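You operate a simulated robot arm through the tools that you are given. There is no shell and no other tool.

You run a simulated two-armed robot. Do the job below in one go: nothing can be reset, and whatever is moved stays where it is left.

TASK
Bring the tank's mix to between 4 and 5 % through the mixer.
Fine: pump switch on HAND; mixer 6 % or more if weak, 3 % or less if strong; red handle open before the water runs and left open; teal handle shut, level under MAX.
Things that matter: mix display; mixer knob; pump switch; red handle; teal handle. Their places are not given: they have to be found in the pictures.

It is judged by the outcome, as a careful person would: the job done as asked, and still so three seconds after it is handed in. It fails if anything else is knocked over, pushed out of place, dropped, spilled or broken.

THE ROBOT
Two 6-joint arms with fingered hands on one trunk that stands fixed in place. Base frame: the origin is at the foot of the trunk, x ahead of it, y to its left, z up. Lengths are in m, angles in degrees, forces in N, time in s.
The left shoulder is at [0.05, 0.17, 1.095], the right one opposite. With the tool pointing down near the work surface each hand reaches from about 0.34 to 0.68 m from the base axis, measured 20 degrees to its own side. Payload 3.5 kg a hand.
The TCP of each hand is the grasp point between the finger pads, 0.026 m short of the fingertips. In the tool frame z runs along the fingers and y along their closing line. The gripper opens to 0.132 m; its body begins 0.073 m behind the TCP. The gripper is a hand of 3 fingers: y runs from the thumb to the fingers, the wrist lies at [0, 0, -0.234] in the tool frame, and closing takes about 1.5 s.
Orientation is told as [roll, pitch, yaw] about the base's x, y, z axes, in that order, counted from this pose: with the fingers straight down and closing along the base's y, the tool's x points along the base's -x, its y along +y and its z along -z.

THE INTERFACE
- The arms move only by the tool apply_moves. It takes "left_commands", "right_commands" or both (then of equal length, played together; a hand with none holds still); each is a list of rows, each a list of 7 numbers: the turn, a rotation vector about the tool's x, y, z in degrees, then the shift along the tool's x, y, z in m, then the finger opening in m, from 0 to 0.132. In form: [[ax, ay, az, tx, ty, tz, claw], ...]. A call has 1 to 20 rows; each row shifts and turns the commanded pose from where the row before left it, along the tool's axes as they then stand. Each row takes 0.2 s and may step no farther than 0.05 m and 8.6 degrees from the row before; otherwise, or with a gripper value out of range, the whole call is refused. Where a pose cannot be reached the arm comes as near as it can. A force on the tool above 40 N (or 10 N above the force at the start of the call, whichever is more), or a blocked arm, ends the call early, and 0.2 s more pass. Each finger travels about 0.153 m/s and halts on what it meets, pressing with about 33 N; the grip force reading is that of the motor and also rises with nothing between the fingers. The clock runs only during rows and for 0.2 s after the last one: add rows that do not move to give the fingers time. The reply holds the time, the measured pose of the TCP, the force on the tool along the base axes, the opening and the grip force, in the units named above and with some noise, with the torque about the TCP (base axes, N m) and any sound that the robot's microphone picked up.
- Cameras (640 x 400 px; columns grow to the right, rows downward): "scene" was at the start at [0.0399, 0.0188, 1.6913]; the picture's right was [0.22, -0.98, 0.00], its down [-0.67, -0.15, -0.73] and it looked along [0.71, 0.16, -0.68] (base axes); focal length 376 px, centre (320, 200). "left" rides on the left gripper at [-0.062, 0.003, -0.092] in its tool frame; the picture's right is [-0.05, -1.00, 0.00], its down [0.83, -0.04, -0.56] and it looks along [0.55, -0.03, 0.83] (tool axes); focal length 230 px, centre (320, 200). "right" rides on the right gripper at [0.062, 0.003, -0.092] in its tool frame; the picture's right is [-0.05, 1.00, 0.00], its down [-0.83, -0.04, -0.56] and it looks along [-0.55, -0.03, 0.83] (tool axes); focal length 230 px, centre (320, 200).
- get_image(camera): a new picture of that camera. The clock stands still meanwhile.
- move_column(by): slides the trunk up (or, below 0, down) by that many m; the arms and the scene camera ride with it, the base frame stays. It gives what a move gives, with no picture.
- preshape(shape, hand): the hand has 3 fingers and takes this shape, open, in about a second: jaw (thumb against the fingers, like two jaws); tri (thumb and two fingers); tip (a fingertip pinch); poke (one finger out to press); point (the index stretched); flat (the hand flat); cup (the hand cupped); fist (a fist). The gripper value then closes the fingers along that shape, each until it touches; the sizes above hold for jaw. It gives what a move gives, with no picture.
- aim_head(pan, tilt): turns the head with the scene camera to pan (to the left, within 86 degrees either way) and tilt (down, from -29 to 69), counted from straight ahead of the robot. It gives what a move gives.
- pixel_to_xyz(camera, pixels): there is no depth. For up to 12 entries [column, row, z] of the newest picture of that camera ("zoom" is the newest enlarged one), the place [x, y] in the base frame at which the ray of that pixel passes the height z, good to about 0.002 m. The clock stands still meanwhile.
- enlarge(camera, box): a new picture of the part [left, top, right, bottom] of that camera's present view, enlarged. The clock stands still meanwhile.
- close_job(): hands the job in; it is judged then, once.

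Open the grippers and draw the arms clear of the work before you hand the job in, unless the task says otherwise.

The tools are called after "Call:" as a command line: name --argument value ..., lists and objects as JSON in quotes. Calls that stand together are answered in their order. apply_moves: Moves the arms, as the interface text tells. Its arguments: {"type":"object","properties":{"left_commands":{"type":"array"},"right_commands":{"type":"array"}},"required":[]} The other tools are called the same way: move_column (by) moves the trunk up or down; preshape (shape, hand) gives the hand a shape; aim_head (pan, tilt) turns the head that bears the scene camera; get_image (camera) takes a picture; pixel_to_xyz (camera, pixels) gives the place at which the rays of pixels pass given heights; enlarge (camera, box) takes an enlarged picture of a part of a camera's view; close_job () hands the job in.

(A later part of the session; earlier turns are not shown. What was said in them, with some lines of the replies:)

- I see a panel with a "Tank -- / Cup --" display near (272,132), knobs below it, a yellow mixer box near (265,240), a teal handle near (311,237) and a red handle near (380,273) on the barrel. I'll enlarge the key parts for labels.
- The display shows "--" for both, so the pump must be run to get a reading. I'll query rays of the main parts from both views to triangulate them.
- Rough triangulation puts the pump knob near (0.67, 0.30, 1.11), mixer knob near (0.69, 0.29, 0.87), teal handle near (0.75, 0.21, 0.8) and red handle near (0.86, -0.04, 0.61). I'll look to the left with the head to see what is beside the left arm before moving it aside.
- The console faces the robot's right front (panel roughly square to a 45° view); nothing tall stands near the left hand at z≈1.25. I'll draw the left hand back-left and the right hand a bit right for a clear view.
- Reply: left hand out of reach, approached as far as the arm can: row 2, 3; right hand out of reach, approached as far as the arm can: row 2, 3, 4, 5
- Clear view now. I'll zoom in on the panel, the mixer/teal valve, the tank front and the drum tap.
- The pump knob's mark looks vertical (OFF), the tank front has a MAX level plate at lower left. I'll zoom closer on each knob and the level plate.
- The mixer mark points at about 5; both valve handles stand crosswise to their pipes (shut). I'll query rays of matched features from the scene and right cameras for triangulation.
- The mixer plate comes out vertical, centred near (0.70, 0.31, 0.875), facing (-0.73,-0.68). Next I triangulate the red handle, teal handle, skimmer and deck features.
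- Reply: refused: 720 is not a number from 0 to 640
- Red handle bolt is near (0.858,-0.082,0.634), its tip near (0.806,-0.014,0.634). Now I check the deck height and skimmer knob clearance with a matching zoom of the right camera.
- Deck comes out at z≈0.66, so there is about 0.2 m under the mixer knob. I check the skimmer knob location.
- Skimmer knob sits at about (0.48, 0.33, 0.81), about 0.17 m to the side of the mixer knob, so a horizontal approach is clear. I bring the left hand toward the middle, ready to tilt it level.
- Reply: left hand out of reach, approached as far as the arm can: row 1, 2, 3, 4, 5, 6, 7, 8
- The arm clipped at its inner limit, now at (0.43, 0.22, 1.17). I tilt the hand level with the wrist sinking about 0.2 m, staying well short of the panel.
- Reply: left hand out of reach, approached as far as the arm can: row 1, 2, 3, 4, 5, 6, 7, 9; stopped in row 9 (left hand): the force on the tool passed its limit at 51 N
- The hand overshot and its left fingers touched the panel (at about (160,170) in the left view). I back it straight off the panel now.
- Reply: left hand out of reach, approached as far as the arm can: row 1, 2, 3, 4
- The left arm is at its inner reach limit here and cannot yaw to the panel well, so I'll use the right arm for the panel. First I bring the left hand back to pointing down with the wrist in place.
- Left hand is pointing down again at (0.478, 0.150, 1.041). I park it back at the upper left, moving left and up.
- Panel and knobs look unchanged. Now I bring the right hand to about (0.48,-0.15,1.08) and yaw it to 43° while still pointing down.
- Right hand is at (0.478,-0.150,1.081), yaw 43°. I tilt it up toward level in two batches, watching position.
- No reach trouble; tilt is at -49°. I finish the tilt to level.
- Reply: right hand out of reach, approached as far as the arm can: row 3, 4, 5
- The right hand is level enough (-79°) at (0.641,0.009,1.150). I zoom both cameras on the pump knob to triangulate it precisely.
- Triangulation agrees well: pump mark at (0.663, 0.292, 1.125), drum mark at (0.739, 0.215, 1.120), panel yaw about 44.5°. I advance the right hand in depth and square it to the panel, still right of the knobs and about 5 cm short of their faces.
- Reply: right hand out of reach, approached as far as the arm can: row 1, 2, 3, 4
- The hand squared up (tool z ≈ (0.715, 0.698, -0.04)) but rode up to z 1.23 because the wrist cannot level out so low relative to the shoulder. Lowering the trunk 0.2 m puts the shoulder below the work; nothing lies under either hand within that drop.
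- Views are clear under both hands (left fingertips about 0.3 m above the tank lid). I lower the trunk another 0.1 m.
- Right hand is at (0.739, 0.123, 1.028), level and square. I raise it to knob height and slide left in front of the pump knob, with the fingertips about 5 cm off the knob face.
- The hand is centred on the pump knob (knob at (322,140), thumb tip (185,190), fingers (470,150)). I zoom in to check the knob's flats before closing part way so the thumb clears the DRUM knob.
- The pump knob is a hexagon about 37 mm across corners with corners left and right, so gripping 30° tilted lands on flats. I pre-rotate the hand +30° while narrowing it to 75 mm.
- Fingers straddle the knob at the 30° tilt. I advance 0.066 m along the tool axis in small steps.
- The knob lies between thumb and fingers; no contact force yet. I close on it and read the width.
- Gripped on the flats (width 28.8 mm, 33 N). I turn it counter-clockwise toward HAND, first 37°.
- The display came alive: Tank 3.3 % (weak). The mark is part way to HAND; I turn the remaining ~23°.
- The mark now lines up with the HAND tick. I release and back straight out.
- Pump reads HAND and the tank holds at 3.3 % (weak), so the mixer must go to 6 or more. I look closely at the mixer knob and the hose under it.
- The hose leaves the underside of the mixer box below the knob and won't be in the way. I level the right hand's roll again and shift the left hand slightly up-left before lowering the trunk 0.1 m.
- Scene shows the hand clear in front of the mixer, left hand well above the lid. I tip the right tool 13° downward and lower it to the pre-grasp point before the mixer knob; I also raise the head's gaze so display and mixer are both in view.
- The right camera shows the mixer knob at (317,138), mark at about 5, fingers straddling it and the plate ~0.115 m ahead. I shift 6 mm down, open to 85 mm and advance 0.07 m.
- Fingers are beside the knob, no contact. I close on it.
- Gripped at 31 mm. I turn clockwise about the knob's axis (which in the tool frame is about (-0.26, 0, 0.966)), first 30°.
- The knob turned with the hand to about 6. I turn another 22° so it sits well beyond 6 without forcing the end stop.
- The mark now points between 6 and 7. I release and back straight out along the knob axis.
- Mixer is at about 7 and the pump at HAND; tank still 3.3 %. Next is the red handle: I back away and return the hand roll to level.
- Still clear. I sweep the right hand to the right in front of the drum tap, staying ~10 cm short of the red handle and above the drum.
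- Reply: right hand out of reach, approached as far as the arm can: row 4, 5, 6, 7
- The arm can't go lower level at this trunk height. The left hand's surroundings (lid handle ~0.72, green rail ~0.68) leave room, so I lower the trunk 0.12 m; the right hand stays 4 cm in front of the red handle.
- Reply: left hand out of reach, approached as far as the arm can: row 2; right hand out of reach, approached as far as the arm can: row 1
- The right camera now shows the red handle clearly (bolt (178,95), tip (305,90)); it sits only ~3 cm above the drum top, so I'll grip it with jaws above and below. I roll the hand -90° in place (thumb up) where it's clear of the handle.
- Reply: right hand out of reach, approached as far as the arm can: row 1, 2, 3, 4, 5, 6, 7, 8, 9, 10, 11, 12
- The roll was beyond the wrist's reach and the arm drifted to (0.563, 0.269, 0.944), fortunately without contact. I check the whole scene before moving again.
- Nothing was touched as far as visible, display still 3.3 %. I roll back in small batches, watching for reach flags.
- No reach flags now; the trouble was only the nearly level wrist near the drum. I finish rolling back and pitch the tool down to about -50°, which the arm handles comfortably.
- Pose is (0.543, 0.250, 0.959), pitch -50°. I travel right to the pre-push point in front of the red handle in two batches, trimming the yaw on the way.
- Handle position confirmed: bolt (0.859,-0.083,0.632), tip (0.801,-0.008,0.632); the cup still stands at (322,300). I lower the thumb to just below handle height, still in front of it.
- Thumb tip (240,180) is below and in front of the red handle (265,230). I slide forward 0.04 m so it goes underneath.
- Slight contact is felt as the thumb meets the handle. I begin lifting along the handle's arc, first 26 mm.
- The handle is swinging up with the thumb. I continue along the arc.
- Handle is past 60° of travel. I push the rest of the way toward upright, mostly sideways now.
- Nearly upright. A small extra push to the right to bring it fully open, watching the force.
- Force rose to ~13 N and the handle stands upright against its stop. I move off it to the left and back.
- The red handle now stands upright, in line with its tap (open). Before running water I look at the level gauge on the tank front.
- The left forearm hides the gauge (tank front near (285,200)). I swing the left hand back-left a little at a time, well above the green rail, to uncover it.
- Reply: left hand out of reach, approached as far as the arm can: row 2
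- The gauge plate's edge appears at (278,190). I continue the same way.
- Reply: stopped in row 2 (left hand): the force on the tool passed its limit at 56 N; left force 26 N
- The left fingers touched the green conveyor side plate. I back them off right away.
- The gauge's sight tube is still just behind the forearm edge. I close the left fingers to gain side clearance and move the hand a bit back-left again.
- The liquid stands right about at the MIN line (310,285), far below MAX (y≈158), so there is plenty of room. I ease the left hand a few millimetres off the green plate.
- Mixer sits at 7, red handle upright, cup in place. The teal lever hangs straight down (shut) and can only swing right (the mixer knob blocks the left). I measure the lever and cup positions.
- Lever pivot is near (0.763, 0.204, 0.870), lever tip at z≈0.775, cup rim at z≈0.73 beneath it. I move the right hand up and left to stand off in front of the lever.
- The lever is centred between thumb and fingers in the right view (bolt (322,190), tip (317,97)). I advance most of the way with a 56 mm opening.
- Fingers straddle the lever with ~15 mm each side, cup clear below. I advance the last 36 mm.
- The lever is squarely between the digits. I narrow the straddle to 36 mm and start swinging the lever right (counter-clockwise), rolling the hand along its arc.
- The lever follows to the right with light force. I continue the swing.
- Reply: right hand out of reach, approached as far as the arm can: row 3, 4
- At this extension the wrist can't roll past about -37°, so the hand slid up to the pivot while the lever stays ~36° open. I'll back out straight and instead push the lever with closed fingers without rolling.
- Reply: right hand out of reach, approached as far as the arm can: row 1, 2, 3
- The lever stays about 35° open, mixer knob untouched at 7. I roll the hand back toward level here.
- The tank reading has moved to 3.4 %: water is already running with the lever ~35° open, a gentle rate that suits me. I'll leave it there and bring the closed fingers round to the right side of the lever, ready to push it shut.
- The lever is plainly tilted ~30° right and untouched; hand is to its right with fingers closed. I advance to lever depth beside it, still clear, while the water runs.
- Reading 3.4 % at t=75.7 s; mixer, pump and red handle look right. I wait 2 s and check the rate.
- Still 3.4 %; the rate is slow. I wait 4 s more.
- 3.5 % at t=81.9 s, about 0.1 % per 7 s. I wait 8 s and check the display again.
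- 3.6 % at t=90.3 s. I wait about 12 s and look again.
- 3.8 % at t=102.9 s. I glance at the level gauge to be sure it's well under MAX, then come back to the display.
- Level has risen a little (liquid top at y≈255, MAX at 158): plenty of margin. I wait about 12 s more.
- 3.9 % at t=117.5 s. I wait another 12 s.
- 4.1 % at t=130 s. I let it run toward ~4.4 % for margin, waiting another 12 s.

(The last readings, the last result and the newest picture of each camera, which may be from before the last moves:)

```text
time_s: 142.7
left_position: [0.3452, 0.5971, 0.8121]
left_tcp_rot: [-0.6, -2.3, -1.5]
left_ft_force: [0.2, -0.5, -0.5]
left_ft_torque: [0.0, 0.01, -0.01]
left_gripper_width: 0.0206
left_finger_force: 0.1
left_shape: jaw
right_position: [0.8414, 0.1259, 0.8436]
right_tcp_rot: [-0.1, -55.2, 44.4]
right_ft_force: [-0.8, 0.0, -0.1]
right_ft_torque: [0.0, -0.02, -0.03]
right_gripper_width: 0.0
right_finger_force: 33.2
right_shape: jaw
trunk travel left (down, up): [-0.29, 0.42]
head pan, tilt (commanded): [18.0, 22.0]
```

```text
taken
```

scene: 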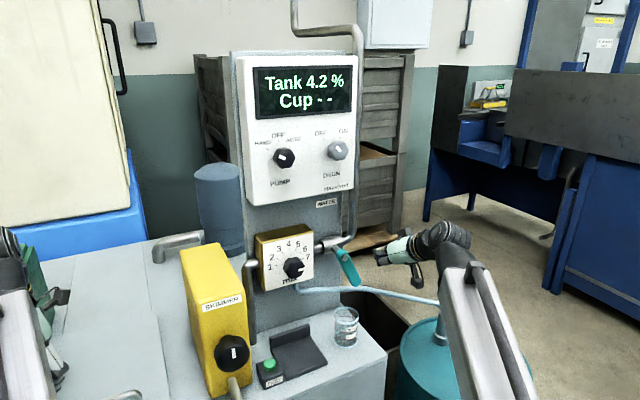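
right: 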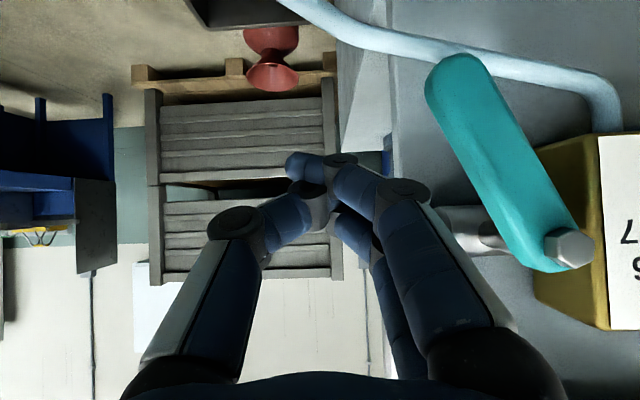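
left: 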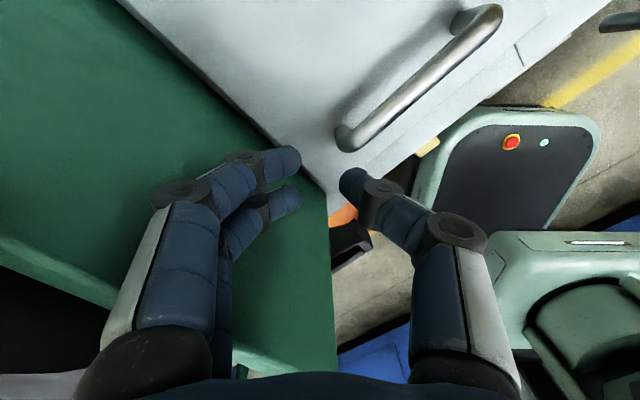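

4.2 % at t=142.7 s. Now I shut the water: the closed fingers move left onto the lever and start pushing it down-left along its arc.

Call:
apply_moves --right_commands '[[0, 0, 0, 0.0025, 0.023, 0.0017, 0], [0, 0, 0, 0.0025, 0.023, 0.0017, 0], [0, 0, 0, 0.0062, 0.006, 0.0043, 0], [0, 0, 0, 0.0062, 0.006, 0.0043, 0]]'

Call:
get_image --camera "right"

Call:
enlarge --camera "scene" --box '[290, 210, 410, 330]'

```text
time_s: 143.7
left_position: [0.3456, 0.5982, 0.8122]
left_tcp_rot: [-0.5, -2.3, -1.6]
left_ft_force: [0.2, -1.0, -0.2]
left_ft_torque: [0.02, -0.02, -0.01]
left_gripper_width: 0.0204
left_finger_force: 0.0
left_shape: jaw
right_position: [0.8017, 0.1646, 0.8231]
right_tcp_rot: [0.0, -55.2, 44.4]
right_ft_force: [0.1, -4.2, 4.1]
right_ft_torque: [0.09, 0.08, 0.06]
right_gripper_width: 0.0001
right_finger_force: 32.9
right_shape: jaw
trunk travel left (down, up): [-0.29, 0.42]
head pan, tilt (commanded): [18.0, 22.0]
```

```text
taken
```

right: 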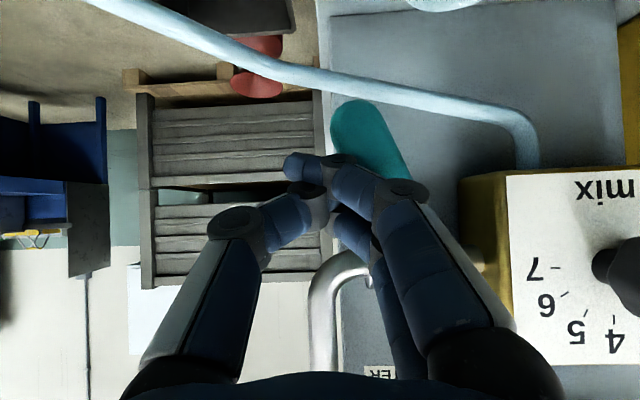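

```text
3.33 times, centred on (350, 270) of scene
```

zoom: 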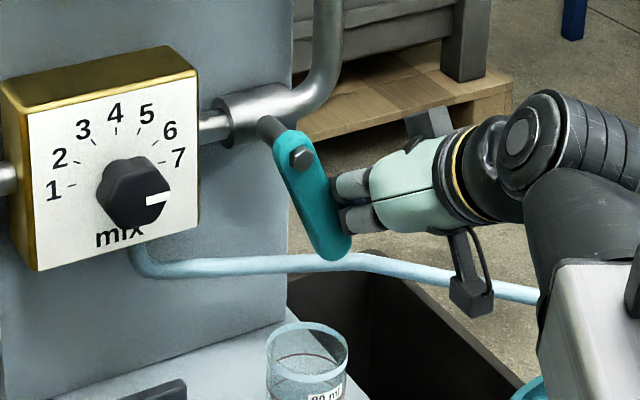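

Fingers are on the lever and pushing it toward vertical. I continue the arc to shut.

Call:
apply_moves --right_commands '[[0, 0, 0, 0.0074, 0.0096, 0.0052, 0], [0, 0, 0, 0.0057, 0.01, 0.004, 0], [0, 0, 0, 0.0016, 0.007, 0.0011, 0]]'

Call:
get_image --camera "right"

Call:
enlarge --camera "scene" --box '[290, 210, 410, 330]'

```text
time_s: 144.5
left_position: [0.3453, 0.5968, 0.8136]
left_tcp_rot: [-0.4, -2.3, -1.6]
left_ft_force: [0.4, 0.5, 0.6]
left_ft_torque: [0.02, 0.02, 0.0]
left_gripper_width: 0.0203
left_finger_force: 0.0
left_shape: jaw
right_position: [0.784, 0.1812, 0.8042]
right_tcp_rot: [-0.1, -55.2, 44.2]
right_ft_force: [4.7, -23.6, 4.5]
right_ft_torque: [0.5, 0.1, 0.18]
right_gripper_width: 0.0001
right_finger_force: 32.9
right_shape: jaw
trunk travel left (down, up): [-0.29, 0.42]
head pan, tilt (commanded): [18.0, 22.0]
```

```text
taken
```

right: 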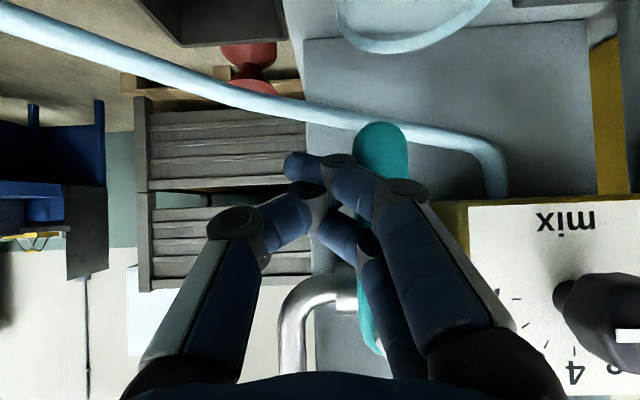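

```text
3.33 times, centred on (350, 270) of scene
```

zoom: 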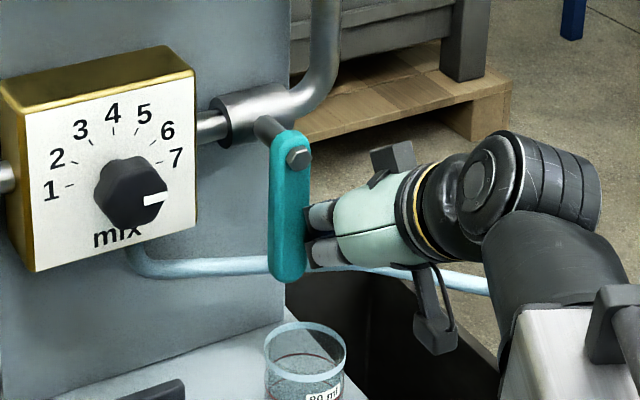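

Force jumped to ~24 N with the lever hanging straight down again: it is at its shut stop. I move the hand off to the right and watch the display.

Call:
apply_moves --right_commands '[[0, 0, 0, 0, -0.015, 0, 0], [0, 0, 0, 0, -0.02, 0, 0], [0, 0, 0, 0, -0.025, 0, 0], [0, 0, 0, 0.02, -0.01, -0.0287, 0], [0, 0, 0, 0.0115, 0, -0.0246, 0]]'

Call:
get_image --camera "scene"

Call:
enlarge --camera "scene" --box '[240, 210, 360, 330]'

```text
time_s: 145.7
left_position: [0.3445, 0.5984, 0.812]
left_tcp_rot: [-0.5, -2.3, -1.6]
left_ft_force: [-0.4, -0.3, -0.2]
left_ft_torque: [0.0, -0.01, 0.03]
left_gripper_width: 0.0201
left_finger_force: 0.1
left_shape: jaw
right_position: [0.7859, 0.0918, 0.8085]
right_tcp_rot: [0.0, -55.1, 44.5]
right_ft_force: [0.6, -0.4, 0.5]
right_ft_torque: [-0.03, -0.01, -0.01]
right_gripper_width: 0.0001
right_finger_force: 33.2
right_shape: jaw
trunk travel left (down, up): [-0.29, 0.42]
head pan, tilt (commanded): [18.0, 22.0]
```

```text
taken
```

scene: 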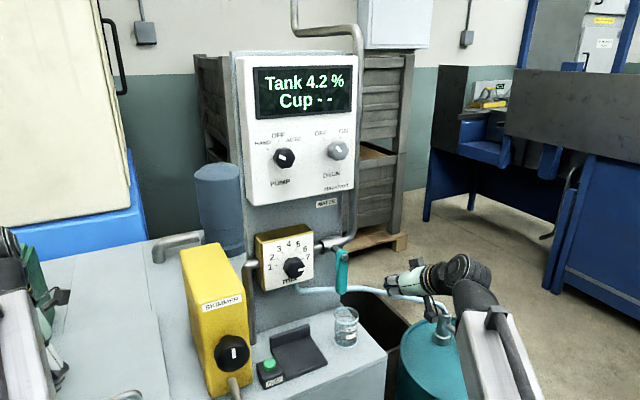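

```text
3.33 times, centred on (300, 270) of scene
```

zoom: 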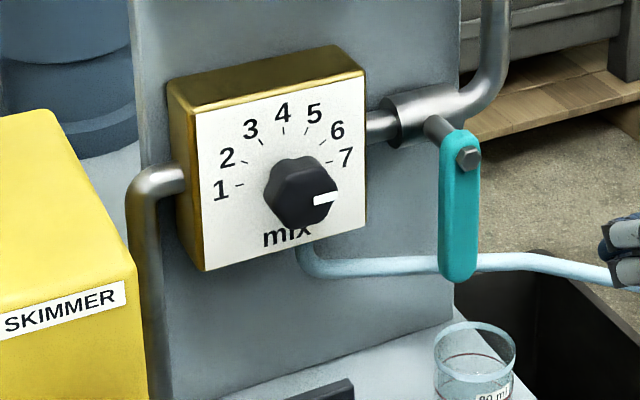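

Lever hangs exactly as at the start (shut) and the tank reads 4.2 %. I withdraw the right arm back and up so the red handle can be seen.

Call:
apply_moves --right_commands '[[0, 0, 0, 0.023, 0, -0.0328, 0.0], [0, 0, 0, 0.023, 0, -0.0328, 0.02], [0, 0, 0, -0.0273, 0, -0.0191, 0.05], [0, 0, 0, -0.0273, 0, -0.0191, 0.08], [0, 0, 0, -0.0273, 0, -0.0191, 0.11]]'

Call:
get_image --camera "scene"

```text
time_s: 146.9
left_position: [0.3446, 0.598, 0.8108]
left_tcp_rot: [-0.5, -2.3, -1.5]
left_ft_force: [0.2, -0.2, 1.0]
left_ft_torque: [-0.02, -0.03, -0.02]
left_gripper_width: 0.0203
left_finger_force: 0.1
left_shape: jaw
right_position: [0.7327, 0.0347, 0.9086]
right_tcp_rot: [0.2, -55.1, 44.6]
right_ft_force: [0.5, 0.5, 0.7]
right_ft_torque: [-0.03, 0.02, 0.0]
right_gripper_width: 0.1096
right_finger_force: 0.1
right_shape: jaw
trunk travel left (down, up): [-0.29, 0.42]
head pan, tilt (commanded): [18.0, 22.0]
```

```text
taken
```

scene: 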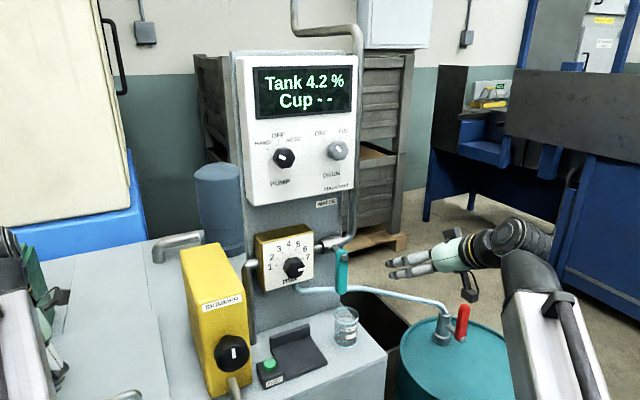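

The red handle is still upright at (462,322) and all is in place. I draw the right arm further back and keep the clock running to see that the reading settles.

Call:
apply_moves --right_commands '[[0, 0, 0, 0.0141, -0.0086, -0.0375, 0.132], [0, 0, 0, 0.0141, -0.0086, -0.0375, 0.132], [0, 0, 0, 0.0141, -0.0086, -0.0375, 0.132], [0, 0, 0, 0, 0, 0, 0.132], [0, 0, 0, 0, 0, 0, 0.132], [0, 0, 0, 0, 0, 0, 0.132], [0, 0, 0, 0, 0, 0, 0.132], [0, 0, 0, 0, 0, 0, 0.132], [0, 0, 0, 0, 0, 0, 0.132], [0, 0, 0, 0, 0, 0, 0.132], [0, 0, 0, 0, 0, 0, 0.132], [0, 0, 0, 0, 0, 0, 0.132], [0, 0, 0, 0, 0, 0, 0.132], [0, 0, 0, 0, 0, 0, 0.132], [0, 0, 0, 0, 0, 0, 0.132], [0, 0, 0, 0, 0, 0, 0.132], [0, 0, 0, 0, 0, 0, 0.132], [0, 0, 0, 0, 0, 0, 0.132], [0, 0, 0, 0, 0, 0, 0.132], [0, 0, 0, 0, 0, 0, 0.132]]'

Call:
get_image --camera "scene"

```text
time_s: 151.1
left_position: [0.3458, 0.597, 0.8119]
left_tcp_rot: [-0.5, -2.4, -1.5]
left_ft_force: [-0.1, -0.4, -0.6]
left_ft_torque: [-0.02, -0.04, 0.0]
left_gripper_width: 0.0204
left_finger_force: 0.0
left_shape: jaw
right_position: [0.6671, -0.0652, 0.9369]
right_tcp_rot: [0.0, -55.1, 44.4]
right_ft_force: [0.3, 0.3, 0.1]
right_ft_torque: [0.02, 0.02, 0.0]
right_gripper_width: 0.1319
right_finger_force: 0.0
right_shape: jaw
trunk travel left (down, up): [-0.29, 0.42]
head pan, tilt (commanded): [18.0, 22.0]
```

```text
taken
```

scene: 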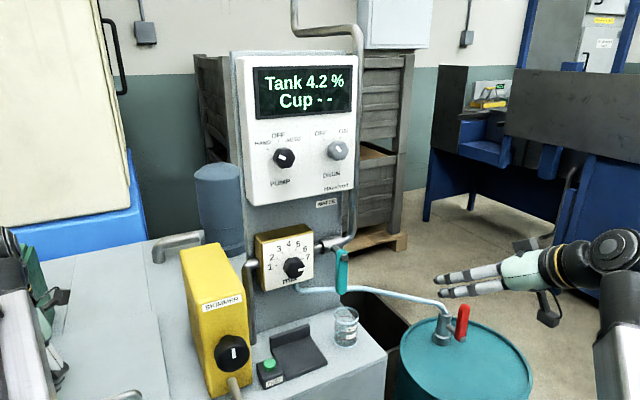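

Reading is steady at 4.2 %. I move the left hand off from beside the green plate, then open it.

Call:
apply_moves --left_commands '[[0, 0, 0, -0.0285, -0.007, -0.01, 0.02], [0, 0, 0, -0.0285, -0.007, -0.01, 0.02], [0, 0, 0, -0.0285, -0.007, -0.01, 0.02], [0, 0, 0, 0, 0, 0, 0.07], [0, 0, 0, 0, 0, 0, 0.132], [0, 0, 0, 0, 0, 0, 0.132], [0, 0, 0, 0, 0, 0, 0.132]]'

Call:
get_image --camera "left"

```text
time_s: 152.7
left_position: [0.4284, 0.5758, 0.8443]
left_tcp_rot: [-0.3, -2.4, -1.6]
left_ft_force: [0.6, 0.0, 0.3]
left_ft_torque: [-0.02, 0.0, 0.05]
left_gripper_width: 0.132
left_finger_force: 0.1
left_shape: jaw
right_position: [0.6661, -0.0669, 0.9365]
right_tcp_rot: [-0.1, -55.0, 44.5]
right_ft_force: [-0.3, 0.6, 0.5]
right_ft_torque: [0.01, 0.01, -0.02]
right_gripper_width: 0.132
right_finger_force: 0.1
right_shape: jaw
trunk travel left (down, up): [-0.29, 0.42]
head pan, tilt (commanded): [18.0, 22.0]
```

```text
taken
```

left: 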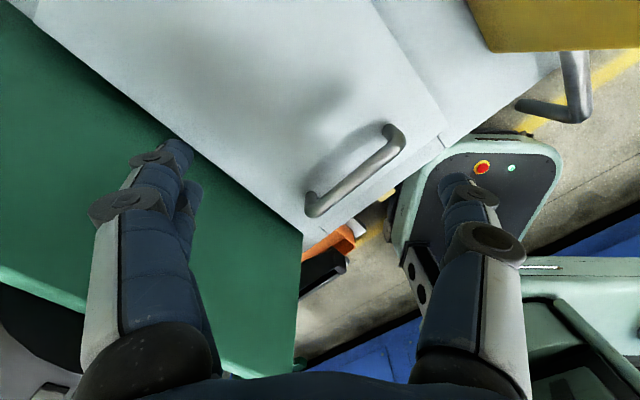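

Both hands are open and clear, same view as before on the left. I raise the trunk 0.3 m to lift both arms well clear of the work and then check everything once more.

Call:
move_column --by 0.3

Call:
aim_head --pan 20 --tilt 38

Call:
get_image --camera "scene"

Call:
enlarge --camera "scene" --box '[240, 60, 380, 200]'

Call:
enlarge --camera "scene" --box '[260, 190, 480, 330]'

```text
time_s: 155.7
left_position: [0.4269, 0.5763, 1.1445]
left_tcp_rot: [-0.3, -2.4, -1.5]
left_ft_force: [-0.4, -0.4, -0.2]
left_ft_torque: [0.0, 0.03, -0.01]
left_gripper_width: 0.1319
left_finger_force: 0.0
left_shape: jaw
right_position: [0.6661, -0.0647, 1.2381]
right_tcp_rot: [0.0, -55.1, 44.5]
right_ft_force: [0.6, -0.3, 0.5]
right_ft_torque: [0.01, -0.01, 0.0]
right_gripper_width: 0.1318
right_finger_force: 0.1
right_shape: jaw
trunk travel left (down, up): [-0.59, 0.12]
head pan, tilt (commanded): [18.0, 22.0]
```

```text
time_s: 156.5
left_position: [0.4268, 0.575, 1.1457]
left_tcp_rot: [-0.3, -2.5, -1.5]
left_ft_force: [0.1, 0.4, -0.5]
left_ft_torque: [0.01, 0.0, 0.04]
left_gripper_width: 0.1318
left_finger_force: 0.1
left_shape: jaw
right_position: [0.6666, -0.066, 1.2368]
right_tcp_rot: [-0.1, -55.1, 44.5]
right_ft_force: [-0.4, 0.0, 0.0]
right_ft_torque: [0.02, -0.01, 0.02]
right_gripper_width: 0.132
right_finger_force: 0.1
right_shape: jaw
trunk travel left (down, up): [-0.59, 0.12]
head pan, tilt (commanded): [20.0, 38.0]
```

```text
taken
```

scene: 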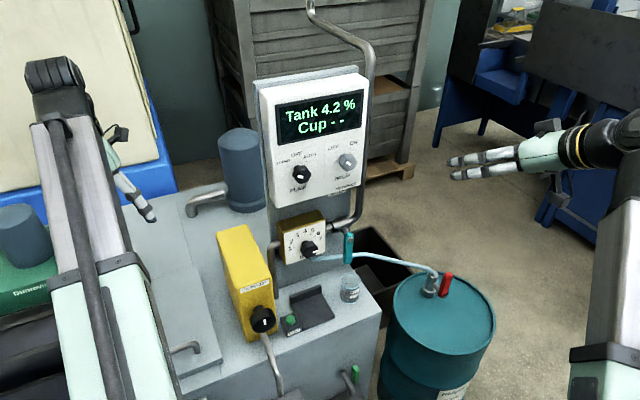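

```text
2.86 times, centred on (310, 130) of scene
```

zoom: 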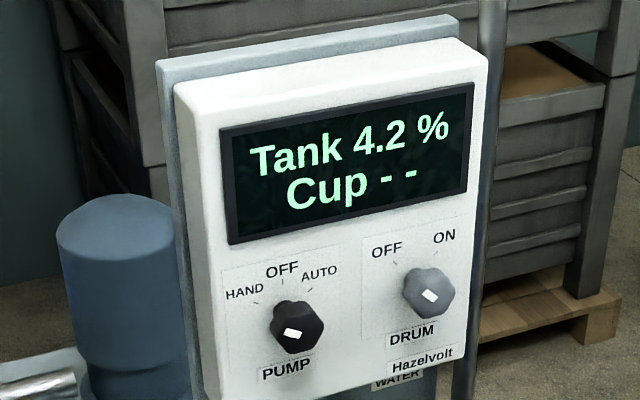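

```text
2.86 times, centred on (370, 260) of scene
```

zoom: 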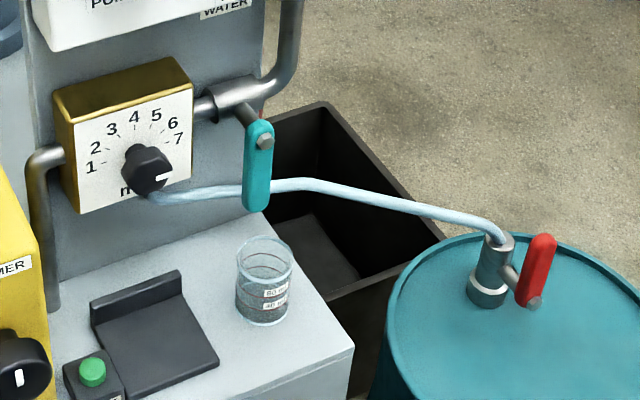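

Everything reads right: Tank 4.2 % steady, pump on HAND, mixer at 7, red upright, teal down, cup standing. One last look at the level gauge.

Call:
aim_head --pan 38 --tilt 60

Call:
get_image --camera "scene"

```text
time_s: 157.4
left_position: [0.4266, 0.5761, 1.1443]
left_tcp_rot: [-0.2, -2.4, -1.5]
left_ft_force: [0.6, -0.1, 0.2]
left_ft_torque: [0.0, -0.05, 0.0]
left_gripper_width: 0.1318
left_finger_force: 0.0
left_shape: jaw
right_position: [0.666, -0.0664, 1.2377]
right_tcp_rot: [0.0, -55.1, 44.5]
right_ft_force: [0.1, -0.7, -0.3]
right_ft_torque: [0.03, 0.02, -0.01]
right_gripper_width: 0.1319
right_finger_force: 0.0
right_shape: jaw
trunk travel left (down, up): [-0.59, 0.12]
head pan, tilt (commanded): [38.0, 60.0]
```

```text
taken
```

scene: 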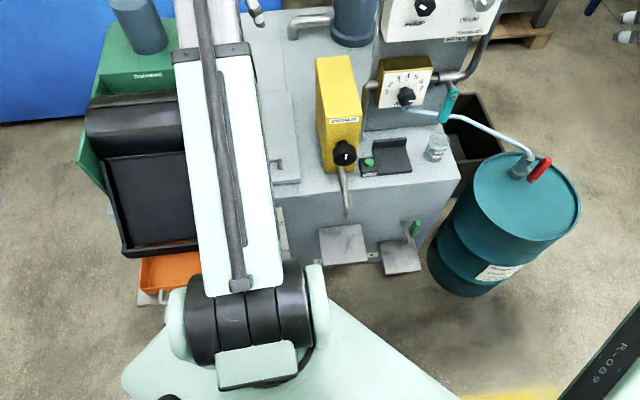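

The forearm hides the gauge from here. The earlier look showed 28 px of rise for the first 0.5 %, which puts the level now at roughly y≈226 against MAX at 158, well under. Both grippers are open and the arms clear, so I hand the job in.

Call:
close_job

```text
The job is handed in.
```

The tank mix now reads 4.2 %, up from 3.3 %, and it held steady for about 10 seconds after I shut the water off. I have handed the job in.

| Item | How it was left |
|---|---|
| Pump switch | On HAND |
| Mixer knob | At about 7 % (the tank was weak) |
| Red handle | Open; it was opened before any water ran |
| Teal handle | Shut, hanging straight down as it started |
| Level | Under MAX by my estimate |

- **Level not read at the end:** I last saw the gauge at 3.8 %, about a quarter of the way from MIN to MAX. Going by the rise up to then, it should now be about halfway. The left forearm hid the gauge at the final check.
- **Contacts along the way:** The left hand bumped the display panel once (51 N) and the green conveyor side plate once (56 N). I backed it off both times and saw nothing moved or damaged in the later pictures. The cup is still standing.
- **Teal handle only partly opened:** I ran the water with it about a third open because the wrist could not turn it further there, so filling took just over a minute.

Both grippers are open and the arms are raised clear of the work.
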